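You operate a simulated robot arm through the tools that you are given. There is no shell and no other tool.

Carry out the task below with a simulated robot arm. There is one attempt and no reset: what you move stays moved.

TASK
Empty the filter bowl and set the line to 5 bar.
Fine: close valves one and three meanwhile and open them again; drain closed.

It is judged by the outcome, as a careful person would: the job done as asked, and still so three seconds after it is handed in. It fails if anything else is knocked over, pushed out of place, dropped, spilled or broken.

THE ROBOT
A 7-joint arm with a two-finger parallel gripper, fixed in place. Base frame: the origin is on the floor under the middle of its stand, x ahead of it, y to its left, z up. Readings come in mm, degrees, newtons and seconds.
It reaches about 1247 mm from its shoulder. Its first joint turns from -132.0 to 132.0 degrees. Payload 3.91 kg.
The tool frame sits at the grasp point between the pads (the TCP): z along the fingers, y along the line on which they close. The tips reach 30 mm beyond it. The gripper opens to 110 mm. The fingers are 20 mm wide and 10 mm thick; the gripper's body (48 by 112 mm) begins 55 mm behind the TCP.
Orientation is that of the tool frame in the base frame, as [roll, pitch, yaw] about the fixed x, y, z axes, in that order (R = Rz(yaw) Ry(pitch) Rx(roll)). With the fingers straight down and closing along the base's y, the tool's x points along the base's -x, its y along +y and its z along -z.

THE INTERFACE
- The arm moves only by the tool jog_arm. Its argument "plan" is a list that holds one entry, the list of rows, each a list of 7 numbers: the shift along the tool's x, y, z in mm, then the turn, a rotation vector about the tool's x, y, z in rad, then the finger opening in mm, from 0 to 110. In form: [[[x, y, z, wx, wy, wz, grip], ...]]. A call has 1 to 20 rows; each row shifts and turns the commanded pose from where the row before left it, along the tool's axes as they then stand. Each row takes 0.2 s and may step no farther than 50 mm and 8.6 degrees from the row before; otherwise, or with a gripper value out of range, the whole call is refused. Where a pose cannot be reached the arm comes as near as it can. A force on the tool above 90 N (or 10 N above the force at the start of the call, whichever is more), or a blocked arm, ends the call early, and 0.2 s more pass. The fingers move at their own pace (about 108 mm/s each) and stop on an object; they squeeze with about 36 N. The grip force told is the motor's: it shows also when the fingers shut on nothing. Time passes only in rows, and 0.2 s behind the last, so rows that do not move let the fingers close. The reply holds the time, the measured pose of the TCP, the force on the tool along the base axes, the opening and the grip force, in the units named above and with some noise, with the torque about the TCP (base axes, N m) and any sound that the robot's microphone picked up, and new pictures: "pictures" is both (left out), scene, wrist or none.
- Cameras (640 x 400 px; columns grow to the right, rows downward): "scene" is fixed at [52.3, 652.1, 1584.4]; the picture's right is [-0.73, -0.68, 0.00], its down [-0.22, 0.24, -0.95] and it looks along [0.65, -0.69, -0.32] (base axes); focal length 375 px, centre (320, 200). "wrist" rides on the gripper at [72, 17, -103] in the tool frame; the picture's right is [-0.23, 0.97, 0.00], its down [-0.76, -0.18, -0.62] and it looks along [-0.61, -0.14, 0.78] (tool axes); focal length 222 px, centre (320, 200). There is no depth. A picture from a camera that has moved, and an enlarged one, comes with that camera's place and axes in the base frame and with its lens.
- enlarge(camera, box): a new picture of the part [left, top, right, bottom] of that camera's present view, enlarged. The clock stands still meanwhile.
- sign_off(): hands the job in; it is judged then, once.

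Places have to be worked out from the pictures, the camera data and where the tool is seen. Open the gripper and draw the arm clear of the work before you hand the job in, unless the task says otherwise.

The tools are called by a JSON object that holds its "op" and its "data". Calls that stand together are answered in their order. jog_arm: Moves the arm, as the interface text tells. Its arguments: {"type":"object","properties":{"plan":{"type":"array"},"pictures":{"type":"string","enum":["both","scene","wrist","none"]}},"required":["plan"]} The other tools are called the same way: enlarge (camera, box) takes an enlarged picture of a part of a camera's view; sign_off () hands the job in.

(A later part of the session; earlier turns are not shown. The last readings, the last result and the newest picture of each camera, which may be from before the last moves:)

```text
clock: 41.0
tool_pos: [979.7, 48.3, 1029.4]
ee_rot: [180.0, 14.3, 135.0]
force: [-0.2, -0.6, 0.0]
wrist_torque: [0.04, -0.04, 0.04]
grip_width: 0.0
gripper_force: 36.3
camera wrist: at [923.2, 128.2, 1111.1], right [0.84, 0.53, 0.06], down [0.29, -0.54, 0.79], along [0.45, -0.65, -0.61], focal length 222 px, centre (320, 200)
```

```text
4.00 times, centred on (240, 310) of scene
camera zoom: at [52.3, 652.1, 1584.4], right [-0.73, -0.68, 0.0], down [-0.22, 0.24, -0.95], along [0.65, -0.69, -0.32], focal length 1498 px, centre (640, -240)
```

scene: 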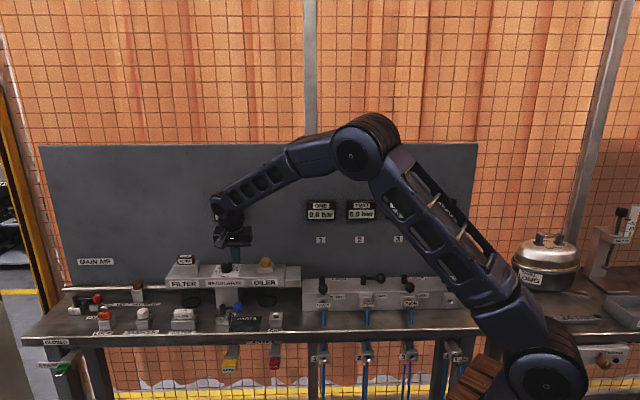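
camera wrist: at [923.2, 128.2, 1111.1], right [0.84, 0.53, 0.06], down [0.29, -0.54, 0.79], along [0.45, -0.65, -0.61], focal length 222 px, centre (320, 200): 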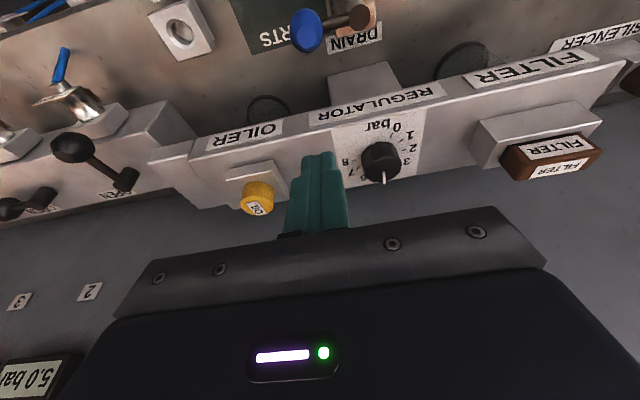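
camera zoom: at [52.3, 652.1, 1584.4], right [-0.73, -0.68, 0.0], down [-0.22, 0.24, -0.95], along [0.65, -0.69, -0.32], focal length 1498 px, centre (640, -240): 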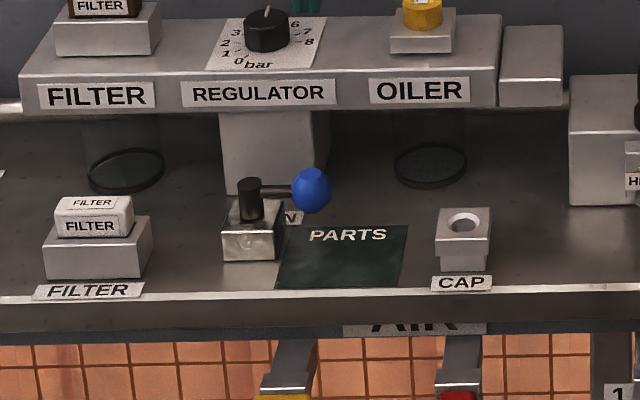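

Gauge TWO now reads 5.0 and LINE shows "5.". I'll check the filter bowl again from here before closing the drain.

{"op": "enlarge", "data": {"camera": "wrist", "box": [420, 25, 516, 85]}}

{"op": "enlarge", "data": {"camera": "wrist", "box": [220, 75, 316, 135]}}

{"op": "enlarge", "data": {"camera": "scene", "box": [172, 284, 212, 309]}}

{"op": "enlarge", "data": {"camera": "wrist", "box": [0, 320, 128, 400]}}

```text
6.67 times, centred on (468, 55) of wrist
camera zoom: at [923.2, 128.2, 1111.1], right [0.84, 0.53, 0.06], down [0.29, -0.54, 0.79], along [0.45, -0.65, -0.61], focal length 1481 px, centre (-667, 1167)
```

zoom: 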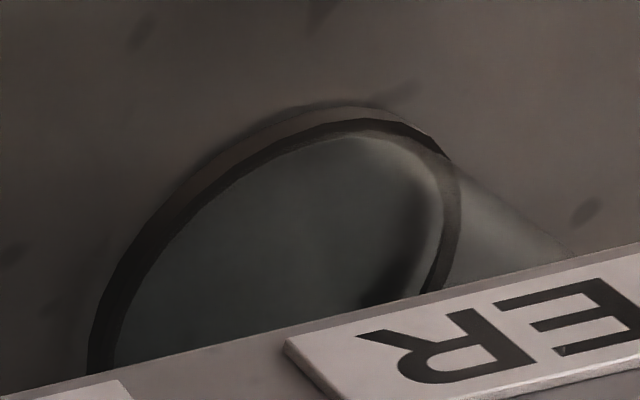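

```text
6.67 times, centred on (268, 105) of wrist
camera zoom: at [923.2, 128.2, 1111.1], right [0.84, 0.53, 0.06], down [0.29, -0.54, 0.79], along [0.45, -0.65, -0.61], focal length 1481 px, centre (667, 833)
```

zoom: 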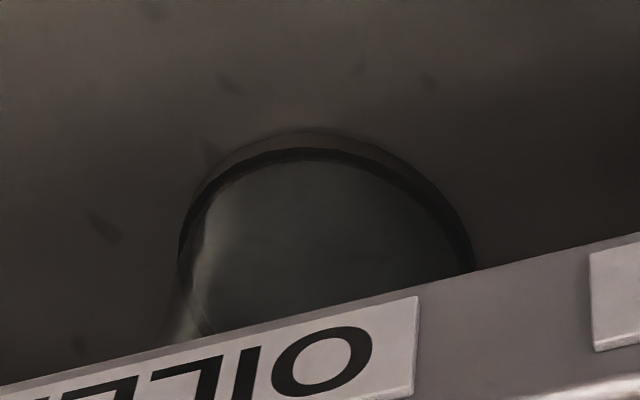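

```text
16.00 times, centred on (192, 296) of scene
camera zoom: at [52.3, 652.1, 1584.4], right [-0.73, -0.68, 0.0], down [-0.22, 0.24, -0.95], along [0.65, -0.69, -0.32], focal length 5993 px, centre (2368, -1344)
```

zoom: 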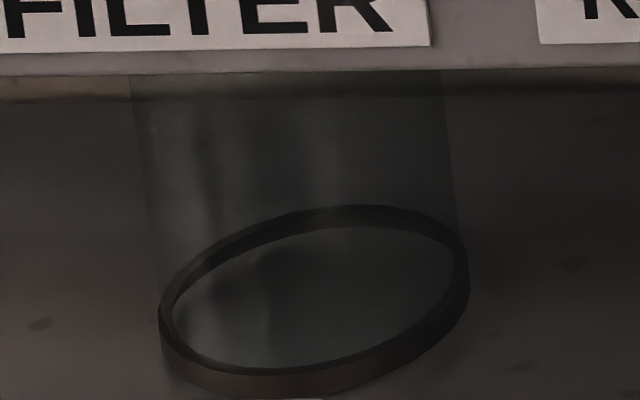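

```text
5.00 times, centred on (64, 360) of wrist
camera zoom: at [923.2, 128.2, 1111.1], right [0.84, 0.53, 0.06], down [0.29, -0.54, 0.79], along [0.45, -0.65, -0.61], focal length 1111 px, centre (1600, -600)
```

zoom: 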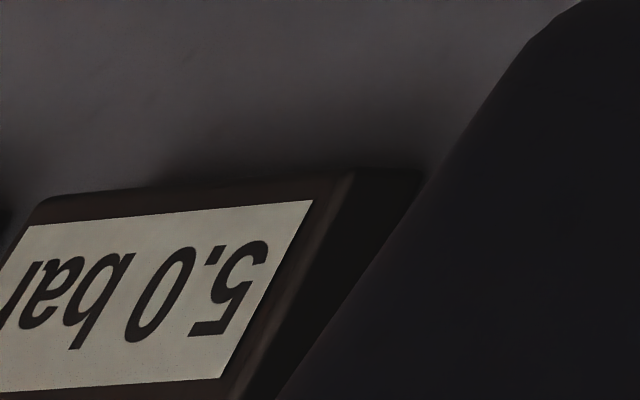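

Nothing changes in the bowl, but the view from above isn't conclusive. I'll let it drain longer while taking a flatter look from the front, staying in free space ahead of the bench parts.

{"op": "jog_arm", "data": {"plan": [[[42, 7.2, 11.8, 0, 0, 0, 0], [42, 7.2, 11.8, 0, 0, 0, 0], [42, 7.2, 11.8, 0, 0, 0, 0], [42, 7.2, 11.8, 0, 0, 0, 0], [42, 7.2, 11.8, 0, 0, 0, 0], [0, 0, 0, 0, -0.13, 0, 0], [0, 0, 0, 0, -0.13, 0, 0], [0, 0, 0, 0, -0.13, 0, 0]]]}}

{"op": "enlarge", "data": {"camera": "wrist", "box": [350, 90, 510, 190]}}

{"op": "enlarge", "data": {"camera": "wrist", "box": [190, 90, 350, 190]}}

{"op": "enlarge", "data": {"camera": "scene", "box": [190, 190, 270, 240]}}

```text
clock: 42.8
tool_pos: [873.0, 206.3, 920.0]
ee_rot: [179.9, 36.8, 134.8]
force: [0.0, -0.9, 0.2]
wrist_torque: [0.07, 0.05, 0.04]
grip_width: 0.0
gripper_force: 35.8
camera wrist: at [799.5, 302.3, 959.1], right [0.82, 0.56, 0.14], down [0.04, -0.29, 0.95], along [0.57, -0.78, -0.26], focal length 222 px, centre (320, 200)
```

scene: 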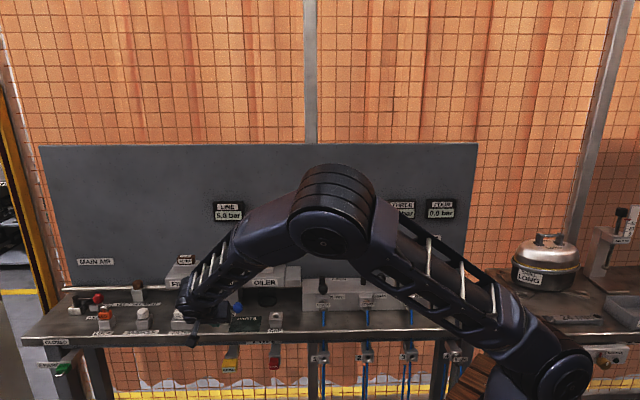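
wrist: 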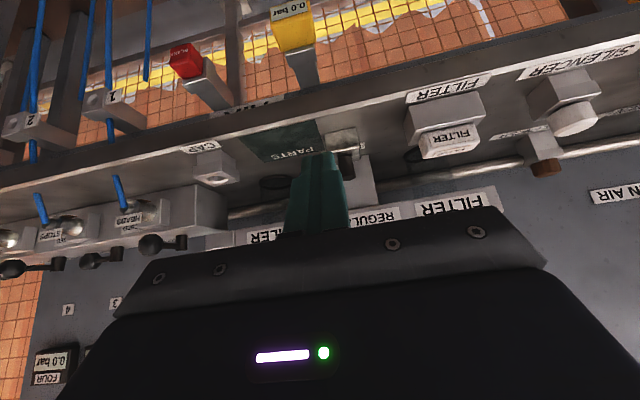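

```text
4.00 times, centred on (430, 140) of wrist
camera zoom: at [799.5, 302.3, 959.1], right [0.82, 0.56, 0.14], down [0.04, -0.29, 0.95], along [0.57, -0.78, -0.26], focal length 888 px, centre (-120, 440)
```

zoom: 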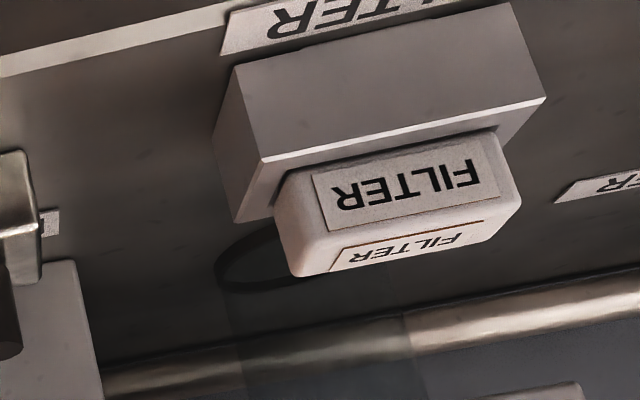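

```text
4.00 times, centred on (270, 140) of wrist
camera zoom: at [799.5, 302.3, 959.1], right [0.82, 0.56, 0.14], down [0.04, -0.29, 0.95], along [0.57, -0.78, -0.26], focal length 888 px, centre (520, 440)
```

zoom: 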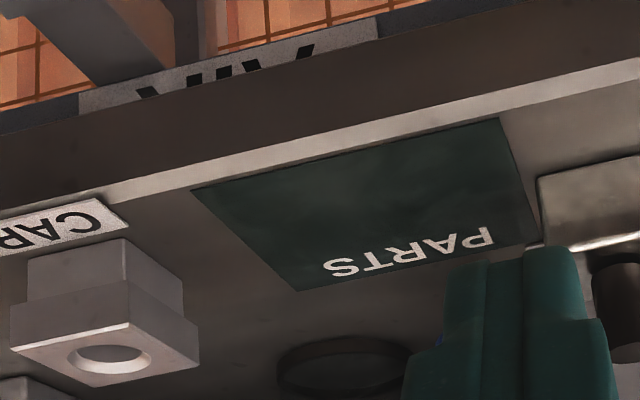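

```text
8.00 times, centred on (230, 215) of scene
camera zoom: at [52.3, 652.1, 1584.4], right [-0.73, -0.68, 0.0], down [-0.22, 0.24, -0.95], along [0.65, -0.69, -0.32], focal length 2997 px, centre (1040, 80)
```

zoom: 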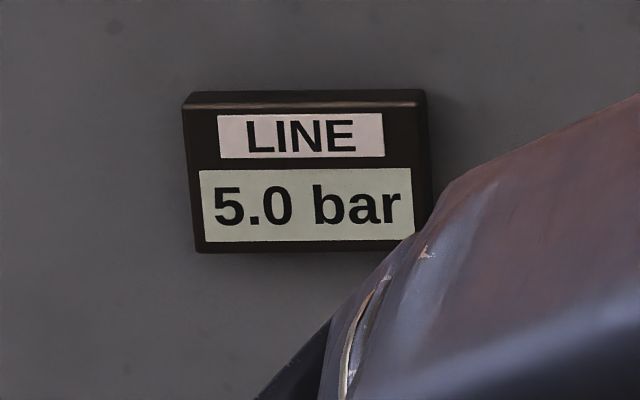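

LINE reads 5.0 bar, and from this angle the pipe is visible straight through the filter bowl with no liquid line, so I judge it empty. Next I'll return above the drain lever, on the panel side of the blue ball, to push it back.

{"op": "jog_arm", "data": {"plan": [[[0, 0, 0, 0, 0.13, 0, 0], [0, 0, 0, 0, 0.13, 0, 0], [0, 0, 0, 0, 0.13, 0, 0], [-39.7, -6.2, -6.4, 0, 0, 0, 0], [-39.7, -6.2, -6.4, 0, 0, 0, 0], [-39.7, -6.2, -6.4, 0, 0, 0, 0], [-39.7, -6.2, -6.4, 0, 0, 0, 0], [-39.7, -6.2, -6.4, 0, 0, 0, 0]]]}}

{"op": "enlarge", "data": {"camera": "wrist", "box": [220, 0, 460, 150]}}

{"op": "enlarge", "data": {"camera": "scene", "box": [190, 270, 270, 320]}}

```text
clock: 44.6
tool_pos: [982.7, 56.5, 1002.4]
ee_rot: [179.9, 14.4, 135.0]
force: [-0.1, 0.9, 0.6]
wrist_torque: [-0.07, -0.02, -0.02]
grip_width: 0.0
gripper_force: 36.0
camera wrist: at [925.3, 135.2, 1083.7], right [0.84, 0.53, 0.06], down [0.29, -0.54, 0.79], along [0.45, -0.65, -0.61], focal length 222 px, centre (320, 200)
```

scene: 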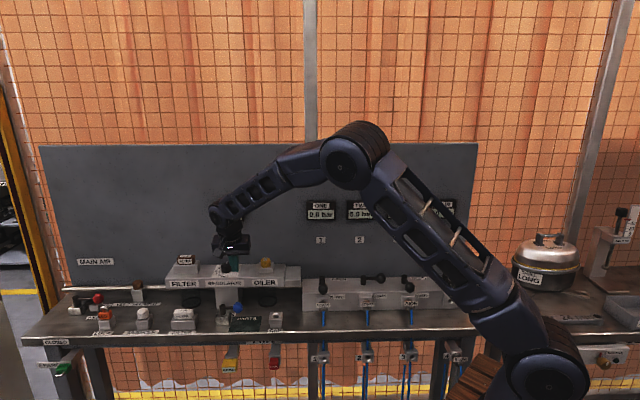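
wrist: 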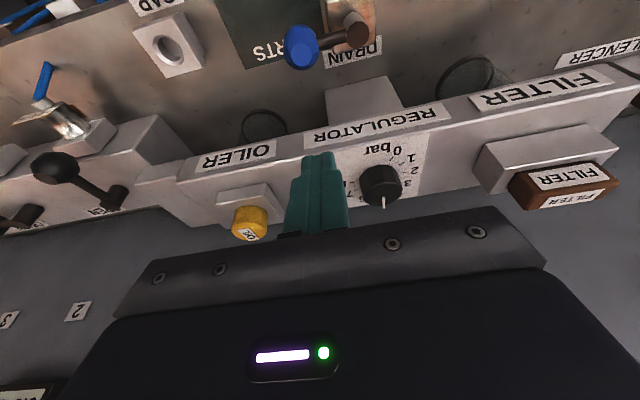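

```text
2.67 times, centred on (340, 75) of wrist
camera zoom: at [925.3, 135.2, 1083.7], right [0.84, 0.53, 0.06], down [0.29, -0.54, 0.79], along [0.45, -0.65, -0.61], focal length 592 px, centre (267, 533)
```

zoom: 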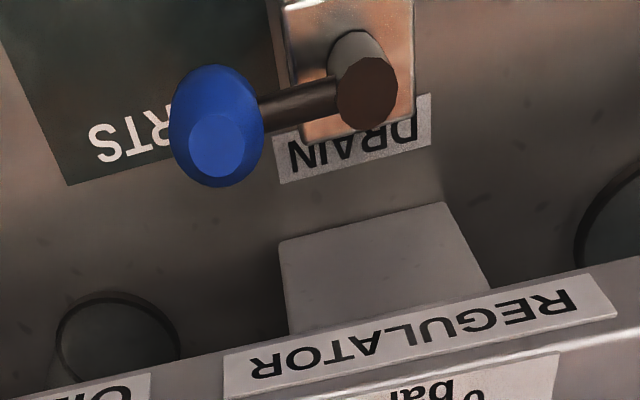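

```text
8.00 times, centred on (230, 295) of scene
camera zoom: at [52.3, 652.1, 1584.4], right [-0.73, -0.68, 0.0], down [-0.22, 0.24, -0.95], along [0.65, -0.69, -0.32], focal length 2997 px, centre (1040, -560)
```

zoom: 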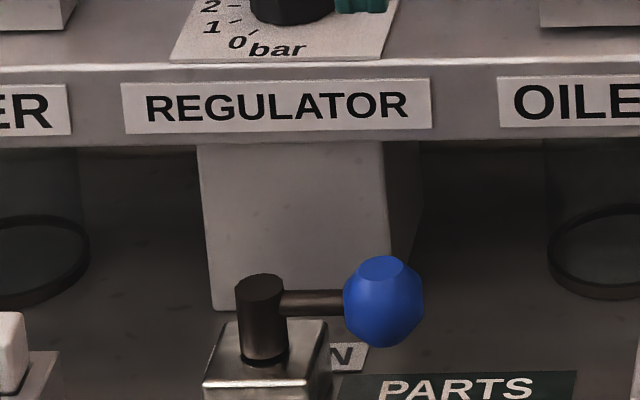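

From this view the drain hub is at n≈-629.5 along the bench normal and the ball at -630, so it's fully open at 90° with a 48 mm lever. I'll lower the closed fingers between ball and block, leaving about 7 mm to the ball and 10 mm to the block.

{"op": "jog_arm", "data": {"plan": [[[6.7, -0.75, 30.4, 0, 0, 0, 0], [6.7, -0.75, 30.4, 0, 0, 0, 0], [6.7, -0.75, 30.4, 0, 0, 0, 0], [6.8, -0.75, 30.3, 0, 0, 0, 0]]]}}

{"op": "enlarge", "data": {"camera": "wrist", "box": [200, 60, 440, 210]}}

{"op": "enlarge", "data": {"camera": "scene", "box": [190, 270, 270, 320]}}

```text
clock: 45.6
tool_pos: [982.0, 49.4, 875.1]
ee_rot: [180.0, 14.3, 135.0]
force: [-0.8, -0.3, 0.6]
wrist_torque: [0.0, 0.03, 0.0]
grip_width: 0.1
gripper_force: 36.3
camera wrist: at [925.3, 128.6, 957.2], right [0.84, 0.53, 0.06], down [0.29, -0.54, 0.79], along [0.45, -0.65, -0.61], focal length 222 px, centre (320, 200)
```

scene: 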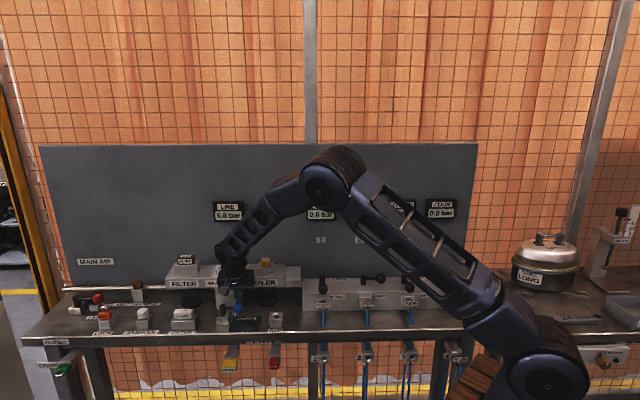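
wrist: 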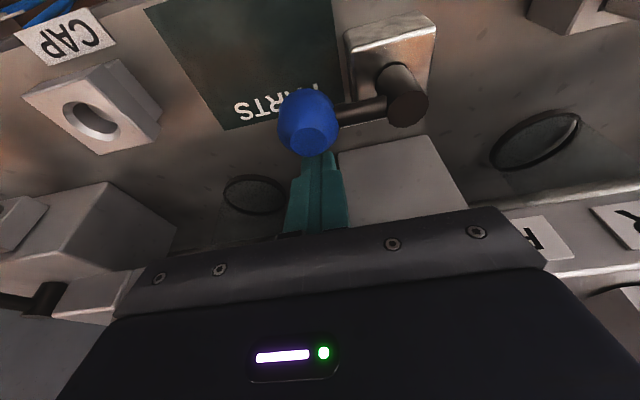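

```text
2.67 times, centred on (320, 135) of wrist
camera zoom: at [925.3, 128.6, 957.2], right [0.84, 0.53, 0.06], down [0.29, -0.54, 0.79], along [0.45, -0.65, -0.61], focal length 592 px, centre (320, 373)
```

zoom: 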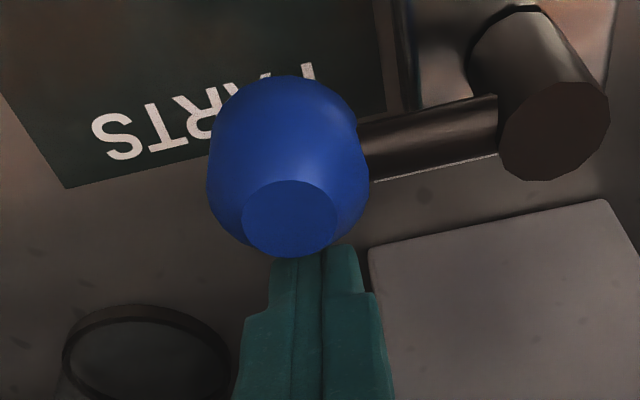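

```text
8.00 times, centred on (230, 295) of scene
camera zoom: at [52.3, 652.1, 1584.4], right [-0.73, -0.68, 0.0], down [-0.22, 0.24, -0.95], along [0.65, -0.69, -0.32], focal length 2997 px, centre (1040, -560)
```

zoom: 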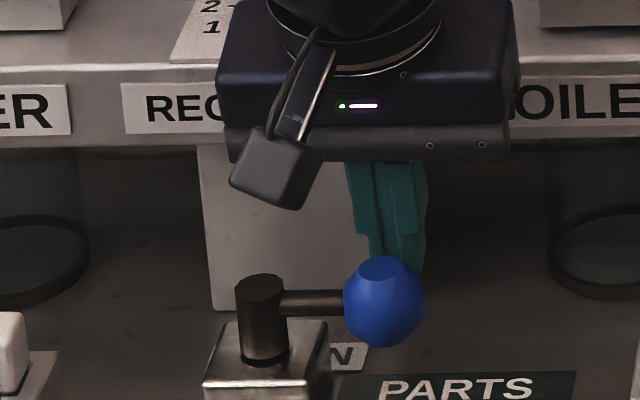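

The fingers are behind the ball, between it and the block. I'll push it along the arc back toward the front, first about 60° of the way.

{"op": "jog_arm", "data": {"plan": [[[8.0, 1.1, -2.05, 0, 0, 0, 0], [6.44, -2.7, -1.65, 0, 0, 0, 0], [6.44, -2.7, -1.65, 0, 0, 0, 0], [6.93, -0.85, -1.77, 0, 0, 0, 0], [6.93, -0.85, -1.77, 0, 0, 0, 0], [6.88, 1.05, -1.76, 0, 0, 0, 0], [6.88, 1.05, -1.76, 0, 0, 0, 0], [6.44, 2.8, -1.65, 0, 0, 0, 0], [6.44, 2.8, -1.65, 0, 0, 0, 0]]]}}

{"op": "enlarge", "data": {"camera": "wrist", "box": [200, 60, 440, 210]}}

{"op": "enlarge", "data": {"camera": "scene", "box": [190, 280, 270, 330]}}

```text
clock: 47.6
tool_pos: [938.4, 97.7, 876.8]
ee_rot: [-179.9, 14.3, 135.1]
force: [-0.7, -1.3, -0.1]
wrist_torque: [0.03, 0.0, 0.01]
grip_width: 0.2
gripper_force: 35.8
camera wrist: at [881.3, 177.2, 958.2], right [0.84, 0.53, 0.06], down [0.29, -0.54, 0.79], along [0.45, -0.65, -0.61], focal length 222 px, centre (320, 200)
```

scene: 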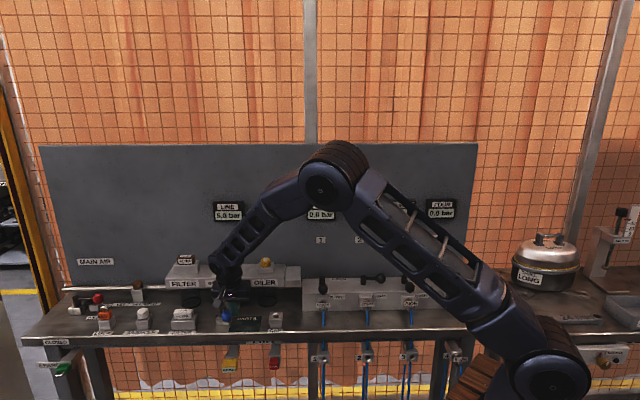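
wrist: 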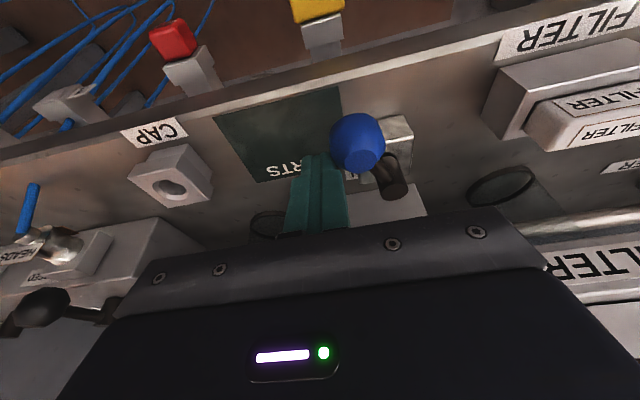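

```text
2.67 times, centred on (320, 135) of wrist
camera zoom: at [881.3, 177.2, 958.2], right [0.84, 0.53, 0.06], down [0.29, -0.54, 0.79], along [0.45, -0.65, -0.61], focal length 592 px, centre (320, 373)
```

zoom: 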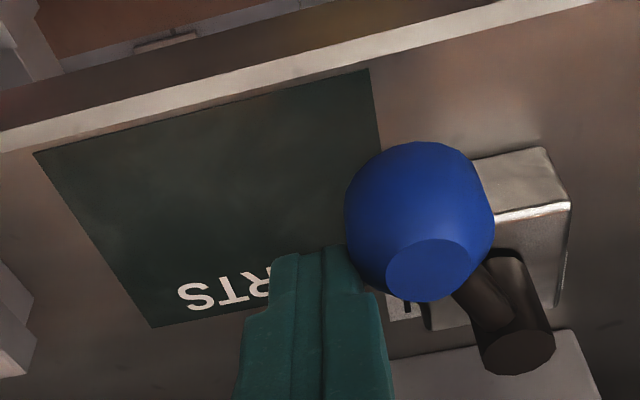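

```text
8.00 times, centred on (230, 305) of scene
camera zoom: at [52.3, 652.1, 1584.4], right [-0.73, -0.68, 0.0], down [-0.22, 0.24, -0.95], along [0.65, -0.69, -0.32], focal length 2997 px, centre (1040, -640)
```

zoom: 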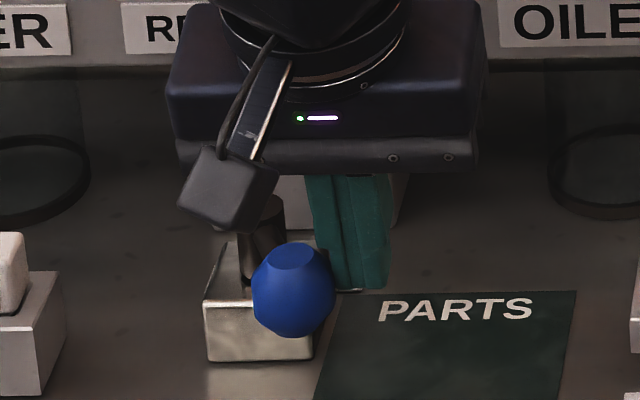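

The lever follows the fingers. I'll continue the arc to the front position.

{"op": "jog_arm", "data": {"plan": [[[5.47, 4.45, -1.4, 0, 0, 0, 0], [5.47, 4.45, -1.4, 0, 0, 0, 0], [4.17, 5.75, -1.06, 0, 0, 0, 0], [4.17, 5.75, -1.06, 0, 0, 0, 0], [0, 0, 0, 0, 0, 0, 0]]]}}

{"op": "enlarge", "data": {"camera": "wrist", "box": [200, 60, 440, 210]}}

{"op": "enlarge", "data": {"camera": "scene", "box": [190, 280, 270, 330]}}

```text
clock: 48.8
tool_pos: [939.7, 127.4, 875.8]
ee_rot: [179.9, 14.3, 134.9]
force: [-0.7, 0.0, -0.1]
wrist_torque: [0.01, 0.0, 0.02]
grip_width: 0.1
gripper_force: 36.2
camera wrist: at [882.6, 206.5, 957.8], right [0.84, 0.53, 0.06], down [0.29, -0.54, 0.79], along [0.45, -0.65, -0.61], focal length 222 px, centre (320, 200)
```

scene: 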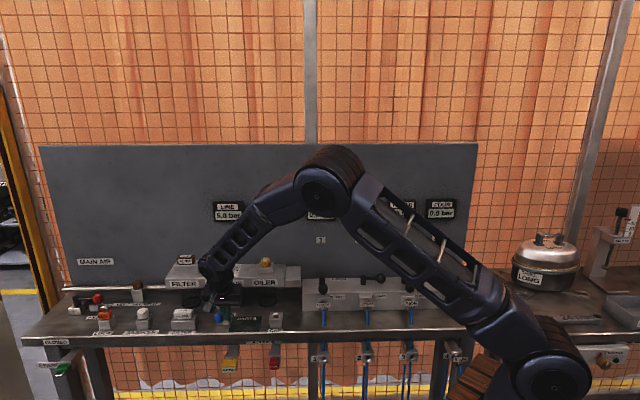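
wrist: 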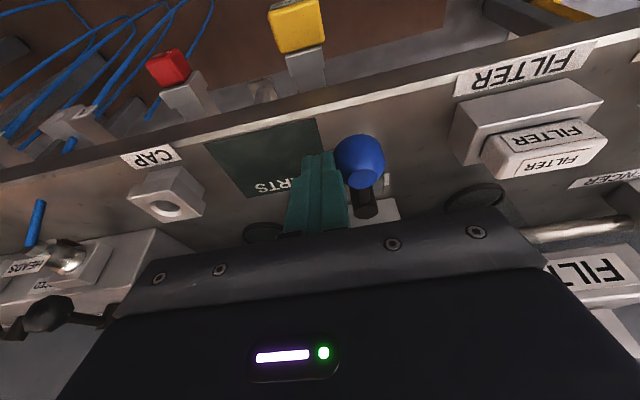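

```text
2.67 times, centred on (320, 135) of wrist
camera zoom: at [882.6, 206.5, 957.8], right [0.84, 0.53, 0.06], down [0.29, -0.54, 0.79], along [0.45, -0.65, -0.61], focal length 592 px, centre (320, 373)
```

zoom: 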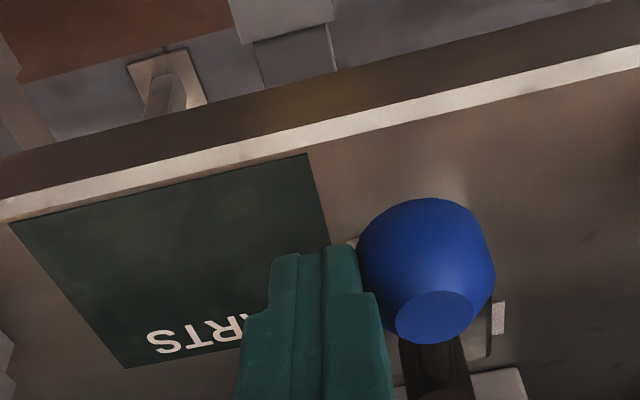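

```text
8.00 times, centred on (230, 305) of scene
camera zoom: at [52.3, 652.1, 1584.4], right [-0.73, -0.68, 0.0], down [-0.22, 0.24, -0.95], along [0.65, -0.69, -0.32], focal length 2997 px, centre (1040, -640)
```

zoom: 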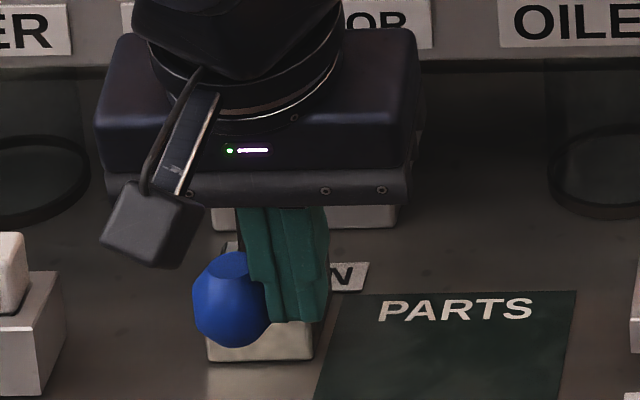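

The ball is back at its starting pixel (219,317.5). I'll nudge 2 mm more to confirm it's against its closed stop.

{"op": "jog_arm", "data": {"plan": [[[0, 1.5, 0, 0, 0, 0, 0], [0, 1.0, 0, 0, 0, 0, 0], [0, 0, 0, 0, 0, 0, 0]]]}}

{"op": "enlarge", "data": {"camera": "scene", "box": [190, 280, 270, 330]}}

```text
clock: 49.6
tool_pos: [941.6, 127.6, 875.5]
ee_rot: [-179.9, 14.3, 135.0]
force: [-15.1, -6.9, -1.5]
wrist_torque: [-0.14, 0.39, -0.11]
grip_width: 0.2
gripper_force: 35.6
camera wrist: at [883.9, 207.4, 957.8], right [0.84, 0.53, 0.05], down [0.29, -0.54, 0.79], along [0.45, -0.65, -0.61], focal length 222 px, centre (320, 200)
```

scene: 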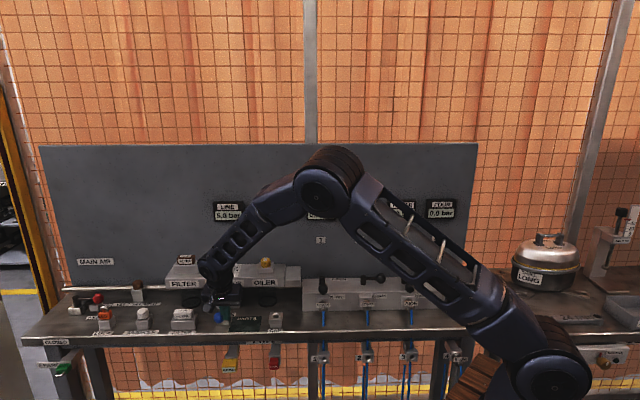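
wrist: 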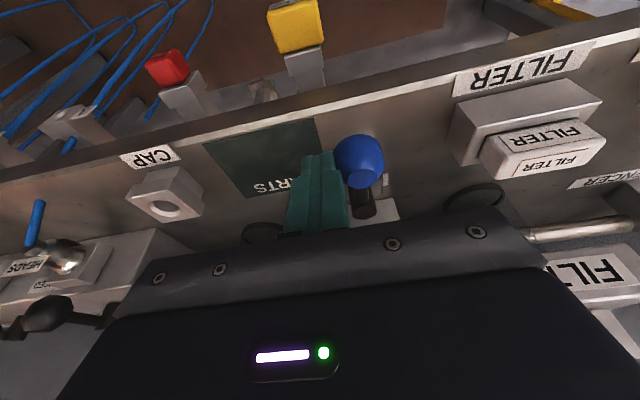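

```text
8.00 times, centred on (230, 305) of scene
camera zoom: at [52.3, 652.1, 1584.4], right [-0.73, -0.68, 0.0], down [-0.22, 0.24, -0.95], along [0.65, -0.69, -0.32], focal length 2997 px, centre (1040, -640)
```

zoom: 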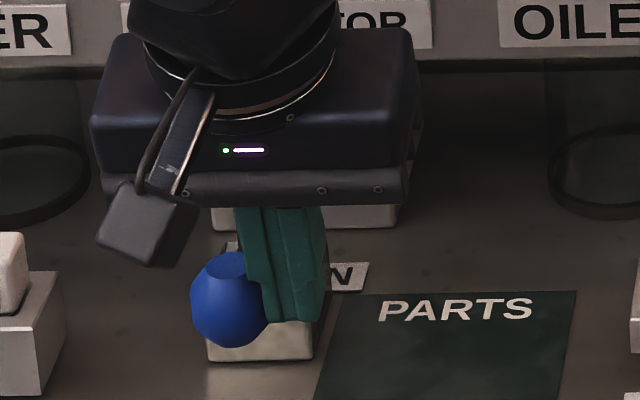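

A 16 N counterforce shows the drain is against its closed stop. I'll back off, lift, level the tool, and move over to valve 1 to reopen it.

{"op": "jog_arm", "data": {"plan": [[[0, -8, 0, 0, 0, 0, 0], [-10, 0, -39, 0, 0, 0, 0], [-10, 0, -39, 0, 0, 0, 0], [-11, 0, -43, 0, 0, 0, 0], [0, 0, 0, 0, 0.125, 0, 30], [0, 0, 0, 0, 0.125, 0, 66], [-12.3, -42, 0, 0, 0, 0, 66], [-12.3, -42, 0, 0, 0, 0, 66], [-12.3, -42, 0, 0, 0, 0, 66], [-12.3, -42, 0, 0, 0, 0, 66], [-12.3, -42, 0, 0, 0, 0, 66], [-12.3, -42, 0, 0, 0, 0, 66], [-12.3, -42, 0, 0, 0, 0, 66]]]}}

{"op": "enlarge", "data": {"camera": "wrist", "box": [240, 60, 400, 160]}}

{"op": "enlarge", "data": {"camera": "scene", "box": [160, 180, 320, 280]}}

{"op": "enlarge", "data": {"camera": "scene", "box": [190, 280, 270, 330]}}

```text
clock: 52.4
tool_pos: [784.4, -146.5, 1001.4]
ee_rot: [-180.0, 0.0, 135.0]
force: [0.6, 1.0, 1.0]
wrist_torque: [-0.04, 0.03, 0.0]
grip_width: 66.0
gripper_force: 0.0
camera wrist: at [744.4, -83.8, 1103.8], right [0.85, 0.53, 0.0], down [0.41, -0.66, 0.62], along [0.33, -0.53, -0.78], focal length 222 px, centre (320, 200)
```

scene: 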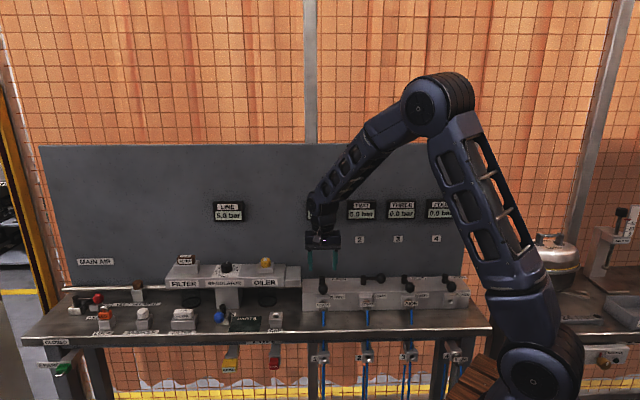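
wrist: 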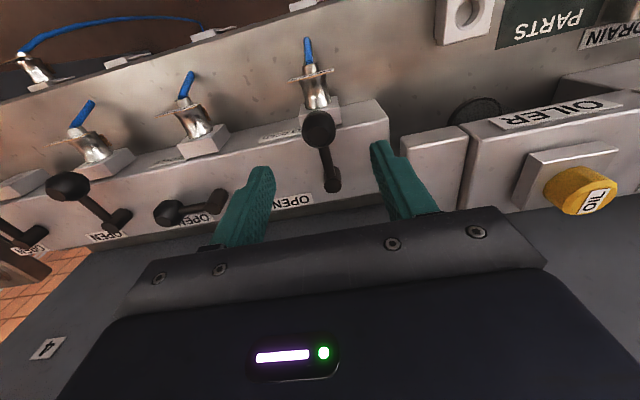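

```text
4.00 times, centred on (320, 110) of wrist
camera zoom: at [744.4, -83.8, 1103.8], right [0.85, 0.53, 0.0], down [0.41, -0.66, 0.62], along [0.33, -0.53, -0.78], focal length 888 px, centre (320, 560)
```

zoom: 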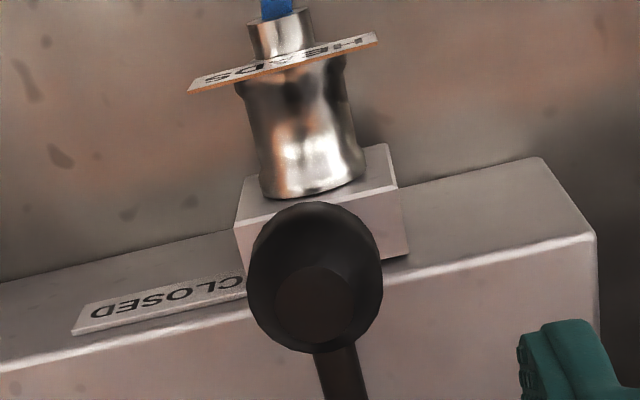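

```text
4.00 times, centred on (240, 230) of scene
camera zoom: at [52.3, 652.1, 1584.4], right [-0.73, -0.68, 0.0], down [-0.22, 0.24, -0.95], along [0.65, -0.69, -0.32], focal length 1498 px, centre (640, 80)
```

zoom: 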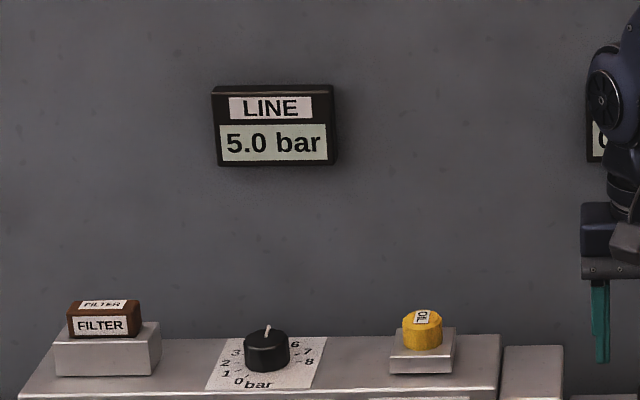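

```text
8.00 times, centred on (230, 305) of scene
camera zoom: at [52.3, 652.1, 1584.4], right [-0.73, -0.68, 0.0], down [-0.22, 0.24, -0.95], along [0.65, -0.69, -0.32], focal length 2997 px, centre (1040, -640)
```

zoom: 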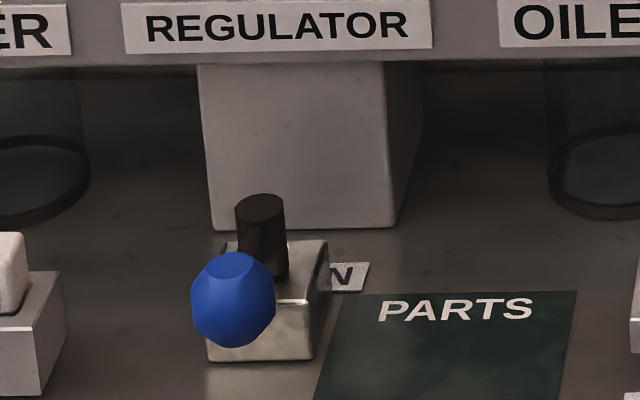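

The drain is back exactly where it started and LINE reads 5.0 bar. Valve 1's ball is at (785,-151), so I'll centre, descend and grip it.

{"op": "jog_arm", "data": {"plan": [[[-4, -2.5, 30, 0, 0, 0, 66], [0, 0, 30, 0, 0, 0, 66], [0, 0, 28, 0, 0, 0, 66], [0, 0, 0, 0, 0, 0, 50], [0, 0, 0, 0, 0, 0, 36], [0, 0, 0, 0, 0, 0, 26], [0, 0, 0, 0, 0, 0, 20]]]}}

{"op": "enlarge", "data": {"camera": "scene", "box": [300, 190, 460, 290]}}

```text
clock: 54.0
tool_pos: [787.5, -150.4, 912.8]
ee_rot: [-179.9, 0.1, 134.9]
force: [-2.1, 0.3, -2.5]
wrist_torque: [-0.03, 0.02, -0.08]
grip_width: 31.1
gripper_force: 45.4
camera wrist: at [747.4, -88.4, 1015.2], right [0.85, 0.53, 0.0], down [0.41, -0.66, 0.62], along [0.33, -0.53, -0.78], focal length 222 px, centre (320, 200)
```

scene: 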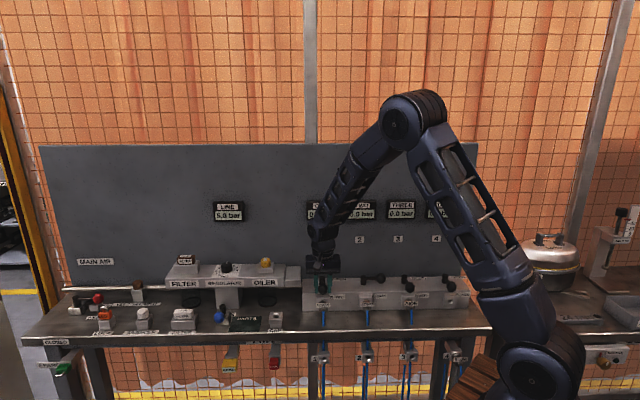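
wrist: 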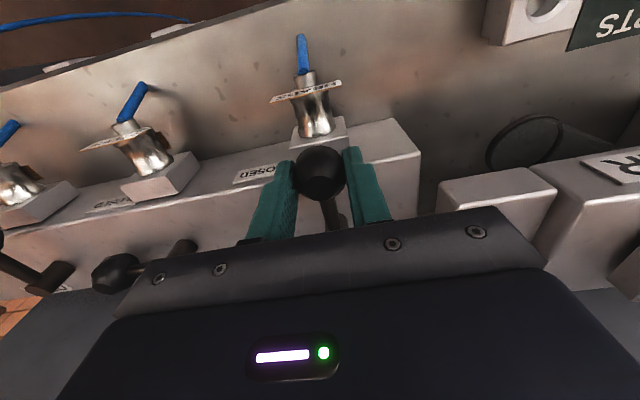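

```text
4.00 times, centred on (380, 240) of scene
camera zoom: at [52.3, 652.1, 1584.4], right [-0.73, -0.68, 0.0], down [-0.22, 0.24, -0.95], along [0.65, -0.69, -0.32], focal length 1498 px, centre (80, 40)
```

zoom: 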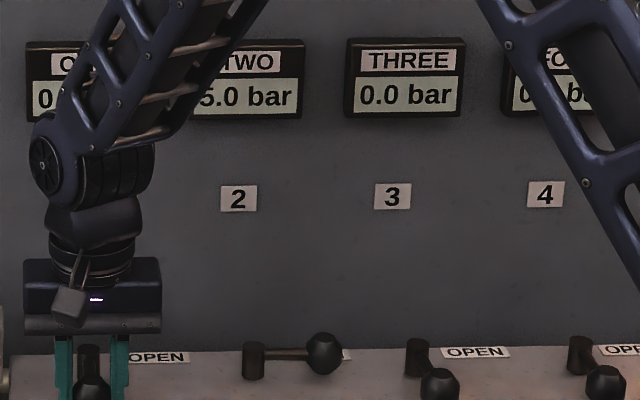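

Valve 1's ball is held. I'll sweep it 90° back along the manifold to OPEN.

{"op": "jog_arm", "data": {"plan": [[[-0.52, -7.9, 0, 0, 0, -0.1309, 20], [-0.52, -7.9, 0, 0, 0, -0.1309, 20], [-0.52, -7.9, 0, 0, 0, -0.1309, 20], [-0.52, -7.9, 0, 0, 0, -0.1309, 20], [-0.52, -7.9, 0, 0, 0, -0.1309, 20], [-0.52, -7.9, 0, 0, 0, -0.1309, 20], [-0.52, -7.9, 0, 0, 0, -0.1309, 20], [-0.52, -7.9, 0, 0, 0, -0.1309, 20], [-0.52, -7.9, 0, 0, 0, -0.1309, 20], [-0.52, -7.9, 0, 0, 0, -0.1309, 20], [-0.52, -7.9, 0, 0, 0, -0.1309, 20], [-0.52, -7.9, 0, 0, 0, -0.1309, 20], [0, 0, 0, 0, 0, 0, 20]]]}}

{"op": "enlarge", "data": {"camera": "scene", "box": [300, 190, 460, 290]}}

```text
clock: 56.8
tool_pos: [788.7, -236.3, 913.5]
ee_rot: [179.9, 0.0, -134.9]
force: [-21.5, -22.3, -14.2]
wrist_torque: [-0.42, 0.41, -0.05]
grip_width: 30.9
gripper_force: 45.0
camera wrist: at [724.2, -276.9, 1015.8], right [-0.53, 0.85, 0.0], down [0.66, 0.41, 0.62], along [0.53, 0.33, -0.78], focal length 222 px, centre (320, 200)
```

scene: 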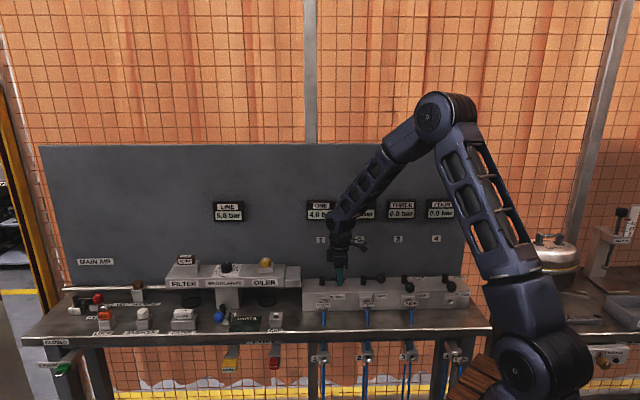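
wrist: 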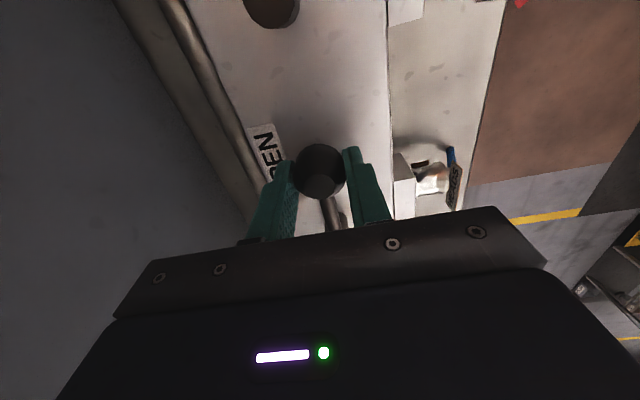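

```text
4.00 times, centred on (380, 240) of scene
camera zoom: at [52.3, 652.1, 1584.4], right [-0.73, -0.68, 0.0], down [-0.22, 0.24, -0.95], along [0.65, -0.69, -0.32], focal length 1498 px, centre (80, 40)
```

zoom: 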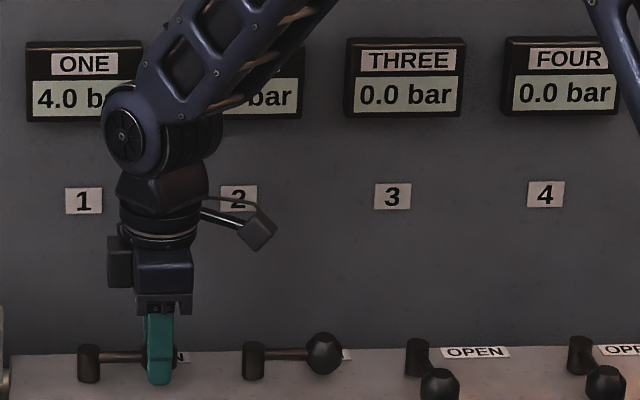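

ONE is rising (4.0 bar and climbing). I'll release, lift, and rotate back for valve 3.

{"op": "jog_arm", "data": {"plan": [[[0, 0, 0, 0, 0, 0, 40], [0, 0, 0, 0, 0, 0, 66], [0, 0, 0, 0, 0, 0, 66], [0, 0, -30, 0, 0, 0, 66], [0, 0, -40, 0, 0, 0, 66], [0, 0, -40, 0, 0, 0.1309, 66], [0, 0, 0, 0, 0, 0.1309, 66], [0, 0, 0, 0, 0, 0.1309, 66], [0, 0, 0, 0, 0, 0.1309, 66], [0, 0, 0, 0, 0, 0.1309, 66], [0, 0, 0, 0, 0, 0.1309, 66], [0, 0, 0, 0, 0, 0.1309, 66], [0, 0, 0, 0, 0, 0.1309, 66], [0, 0, 0, 0, 0, 0.1309, 66], [0, 0, 0, 0, 0, 0.1309, 66], [0, 0, 0, 0, 0, 0.1309, 66], [0, 0, 0, 0, 0, 0.1309, 66]]], "pictures": "scene"}}

{"op": "enlarge", "data": {"camera": "scene", "box": [300, 190, 460, 290]}}

```text
clock: 60.4
tool_pos: [788.5, -236.8, 1022.9]
ee_rot: [180.0, 0.0, 135.0]
force: [0.3, 0.4, 0.5]
wrist_torque: [-0.03, 0.02, -0.03]
grip_width: 66.0
gripper_force: 0.0
```

scene: 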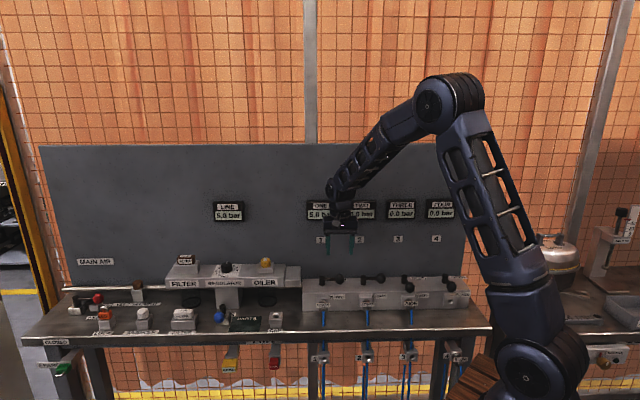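

```text
4.00 times, centred on (380, 240) of scene
camera zoom: at [52.3, 652.1, 1584.4], right [-0.73, -0.68, 0.0], down [-0.22, 0.24, -0.95], along [0.65, -0.69, -0.32], focal length 1498 px, centre (80, 40)
```

zoom: 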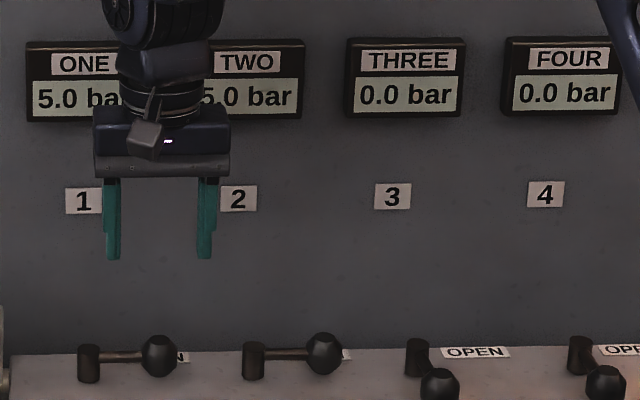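

Valve 1 is open again (ONE at 5.0 bar), its lever parallel to valve 2's. Next I'll move over valve 3's closed lever ball, expected at (577,-358).

{"op": "jog_arm", "data": {"plan": [[[10.6, -39.2, 0, 0, 0, 0, 66], [10.6, -39.2, 0, 0, 0, 0, 66], [10.6, -39.2, 0, 0, 0, 0, 66], [10.6, -39.2, 0, 0, 0, 0, 66], [10.6, -39.2, 0, 0, 0, 0, 66], [10.6, -39.1, 0, 0, 0, 0, 66]]]}}

{"op": "enlarge", "data": {"camera": "wrist", "box": [240, 60, 400, 160]}}

```text
clock: 61.8
tool_pos: [578.5, -356.4, 1022.4]
ee_rot: [-179.9, 0.0, 135.1]
force: [0.1, 0.1, -0.7]
wrist_torque: [-0.01, 0.01, 0.01]
grip_width: 66.2
gripper_force: 0.0
camera wrist: at [538.3, -294.2, 1127.0], right [0.85, 0.53, 0.0], down [0.41, -0.66, 0.62], along [0.33, -0.53, -0.78], focal length 222 px, centre (320, 200)
```

scene: 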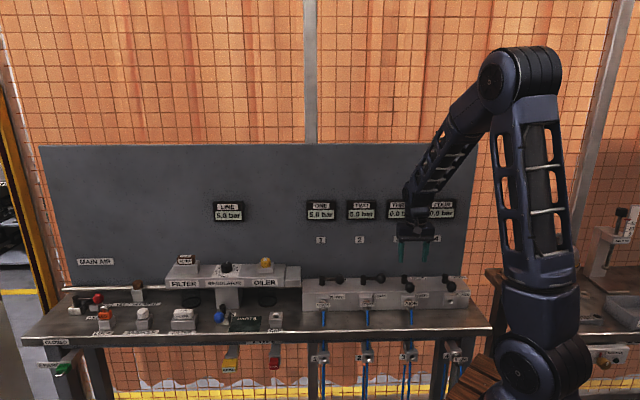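
wrist: 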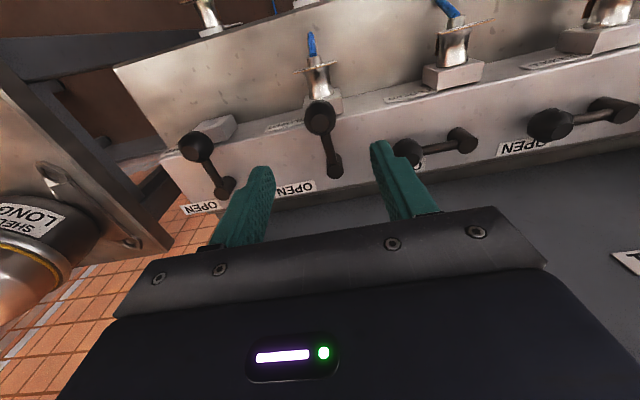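

```text
4.00 times, centred on (320, 110) of wrist
camera zoom: at [538.3, -294.2, 1127.0], right [0.85, 0.53, 0.0], down [0.41, -0.66, 0.62], along [0.33, -0.53, -0.78], focal length 888 px, centre (320, 560)
```

zoom: 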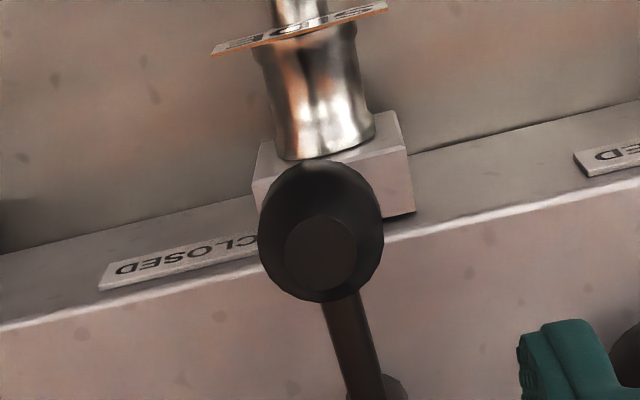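

Ball 3 lies right on the tool axis (pixel 231 against a predicted 232). I'll descend and grip it.

{"op": "jog_arm", "data": {"plan": [[[0, 0, 35, 0, 0, 0, 66], [0, 0, 40, 0, 0, 0, 66], [0, 0, 34, 0, 0, 0, 66], [0, 0, 0, 0, 0, 0, 50], [0, 0, 0, 0, 0, 0, 36], [0, 0, 0, 0, 0, 0, 26], [0, 0, 0, 0, 0, 0, 20]]]}}

```text
clock: 63.4
tool_pos: [575.4, -355.6, 916.1]
ee_rot: [180.0, 0.0, 135.0]
force: [-2.0, -1.2, -6.1]
wrist_torque: [-0.17, -0.12, -0.17]
grip_width: 31.3
gripper_force: 45.0
camera wrist: at [535.8, -292.3, 1018.5], right [0.85, 0.53, 0.0], down [0.41, -0.66, 0.62], along [0.33, -0.53, -0.78], focal length 222 px, centre (320, 200)
```

scene: 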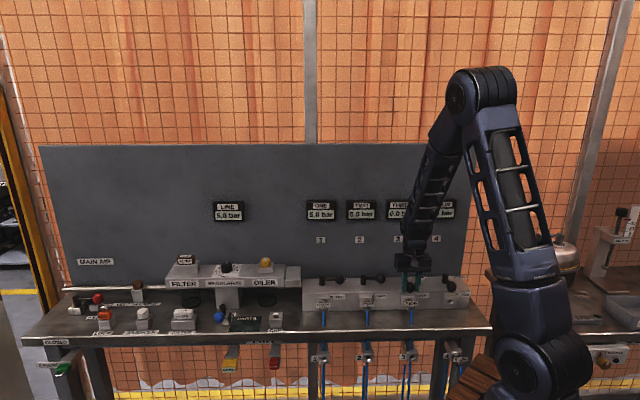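
wrist: 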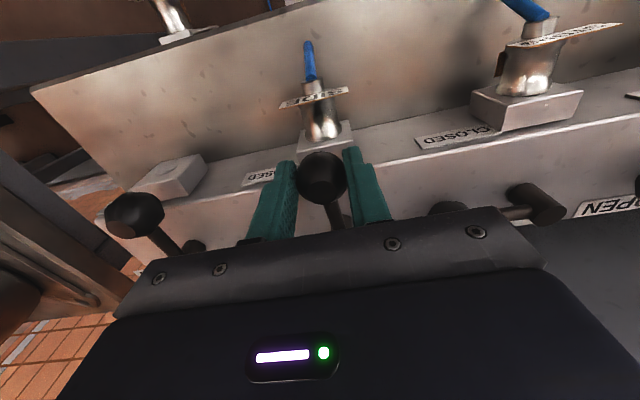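

Ball 3 is held (31 mm). I'll sweep it back to OPEN with a slightly larger radius, since it's gripped a little further out.

{"op": "jog_arm", "data": {"plan": [[[-0.55, -8.4, 0, 0, 0, -0.1309, 20], [-0.55, -8.4, 0, 0, 0, -0.1309, 20], [-0.55, -8.4, 0, 0, 0, -0.1309, 20], [-0.55, -8.4, 0, 0, 0, -0.1309, 20], [-0.55, -8.4, 0, 0, 0, -0.1309, 20], [-0.55, -8.4, 0, 0, 0, -0.1309, 20], [-0.55, -8.4, 0, 0, 0, -0.1309, 20], [-0.55, -8.4, 0, 0, 0, -0.1309, 20], [-0.55, -8.4, 0, 0, 0, -0.1309, 20], [-0.55, -8.4, 0, 0, 0, -0.1309, 20], [-0.55, -8.4, 0, 0, 0, -0.1309, 20], [-0.55, -8.4, 0, 0, 0, -0.1309, 20], [0, 0, 0, 0, 0, 0, 20]]]}}

{"op": "enlarge", "data": {"camera": "scene", "box": [300, 190, 460, 290]}}

```text
clock: 66.2
tool_pos: [577.6, -446.8, 914.7]
ee_rot: [180.0, 0.0, -134.9]
force: [9.3, 3.8, 23.9]
wrist_torque: [0.09, -0.31, -0.21]
grip_width: 31.0
gripper_force: 45.2
camera wrist: at [513.9, -487.2, 1017.7], right [-0.53, 0.85, 0.0], down [0.66, 0.41, 0.62], along [0.53, 0.33, -0.78], focal length 222 px, centre (320, 200)
```

scene: 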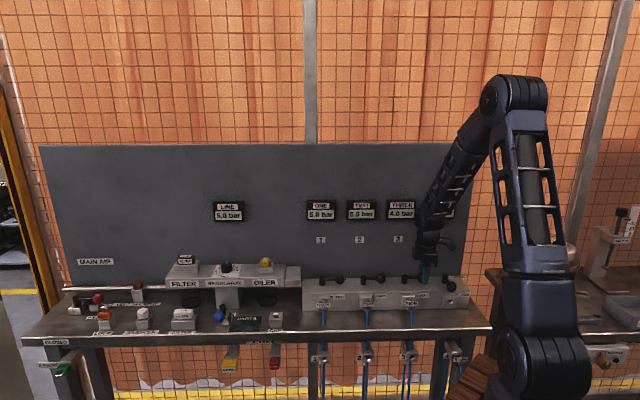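
wrist: 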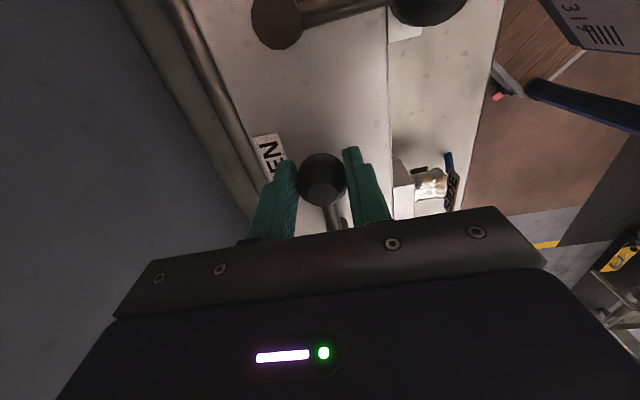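

```text
4.00 times, centred on (380, 240) of scene
camera zoom: at [52.3, 652.1, 1584.4], right [-0.73, -0.68, 0.0], down [-0.22, 0.24, -0.95], along [0.65, -0.69, -0.32], focal length 1498 px, centre (80, 40)
```

zoom: 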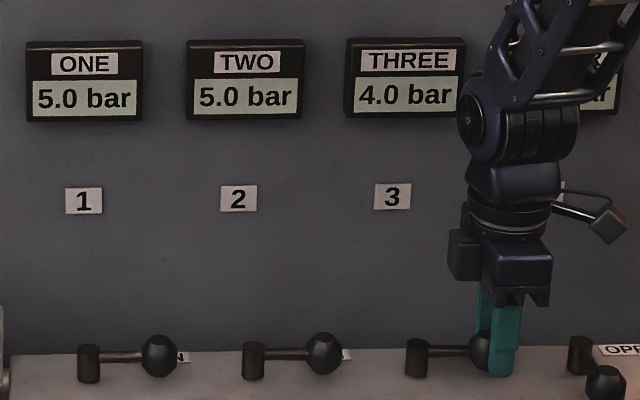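

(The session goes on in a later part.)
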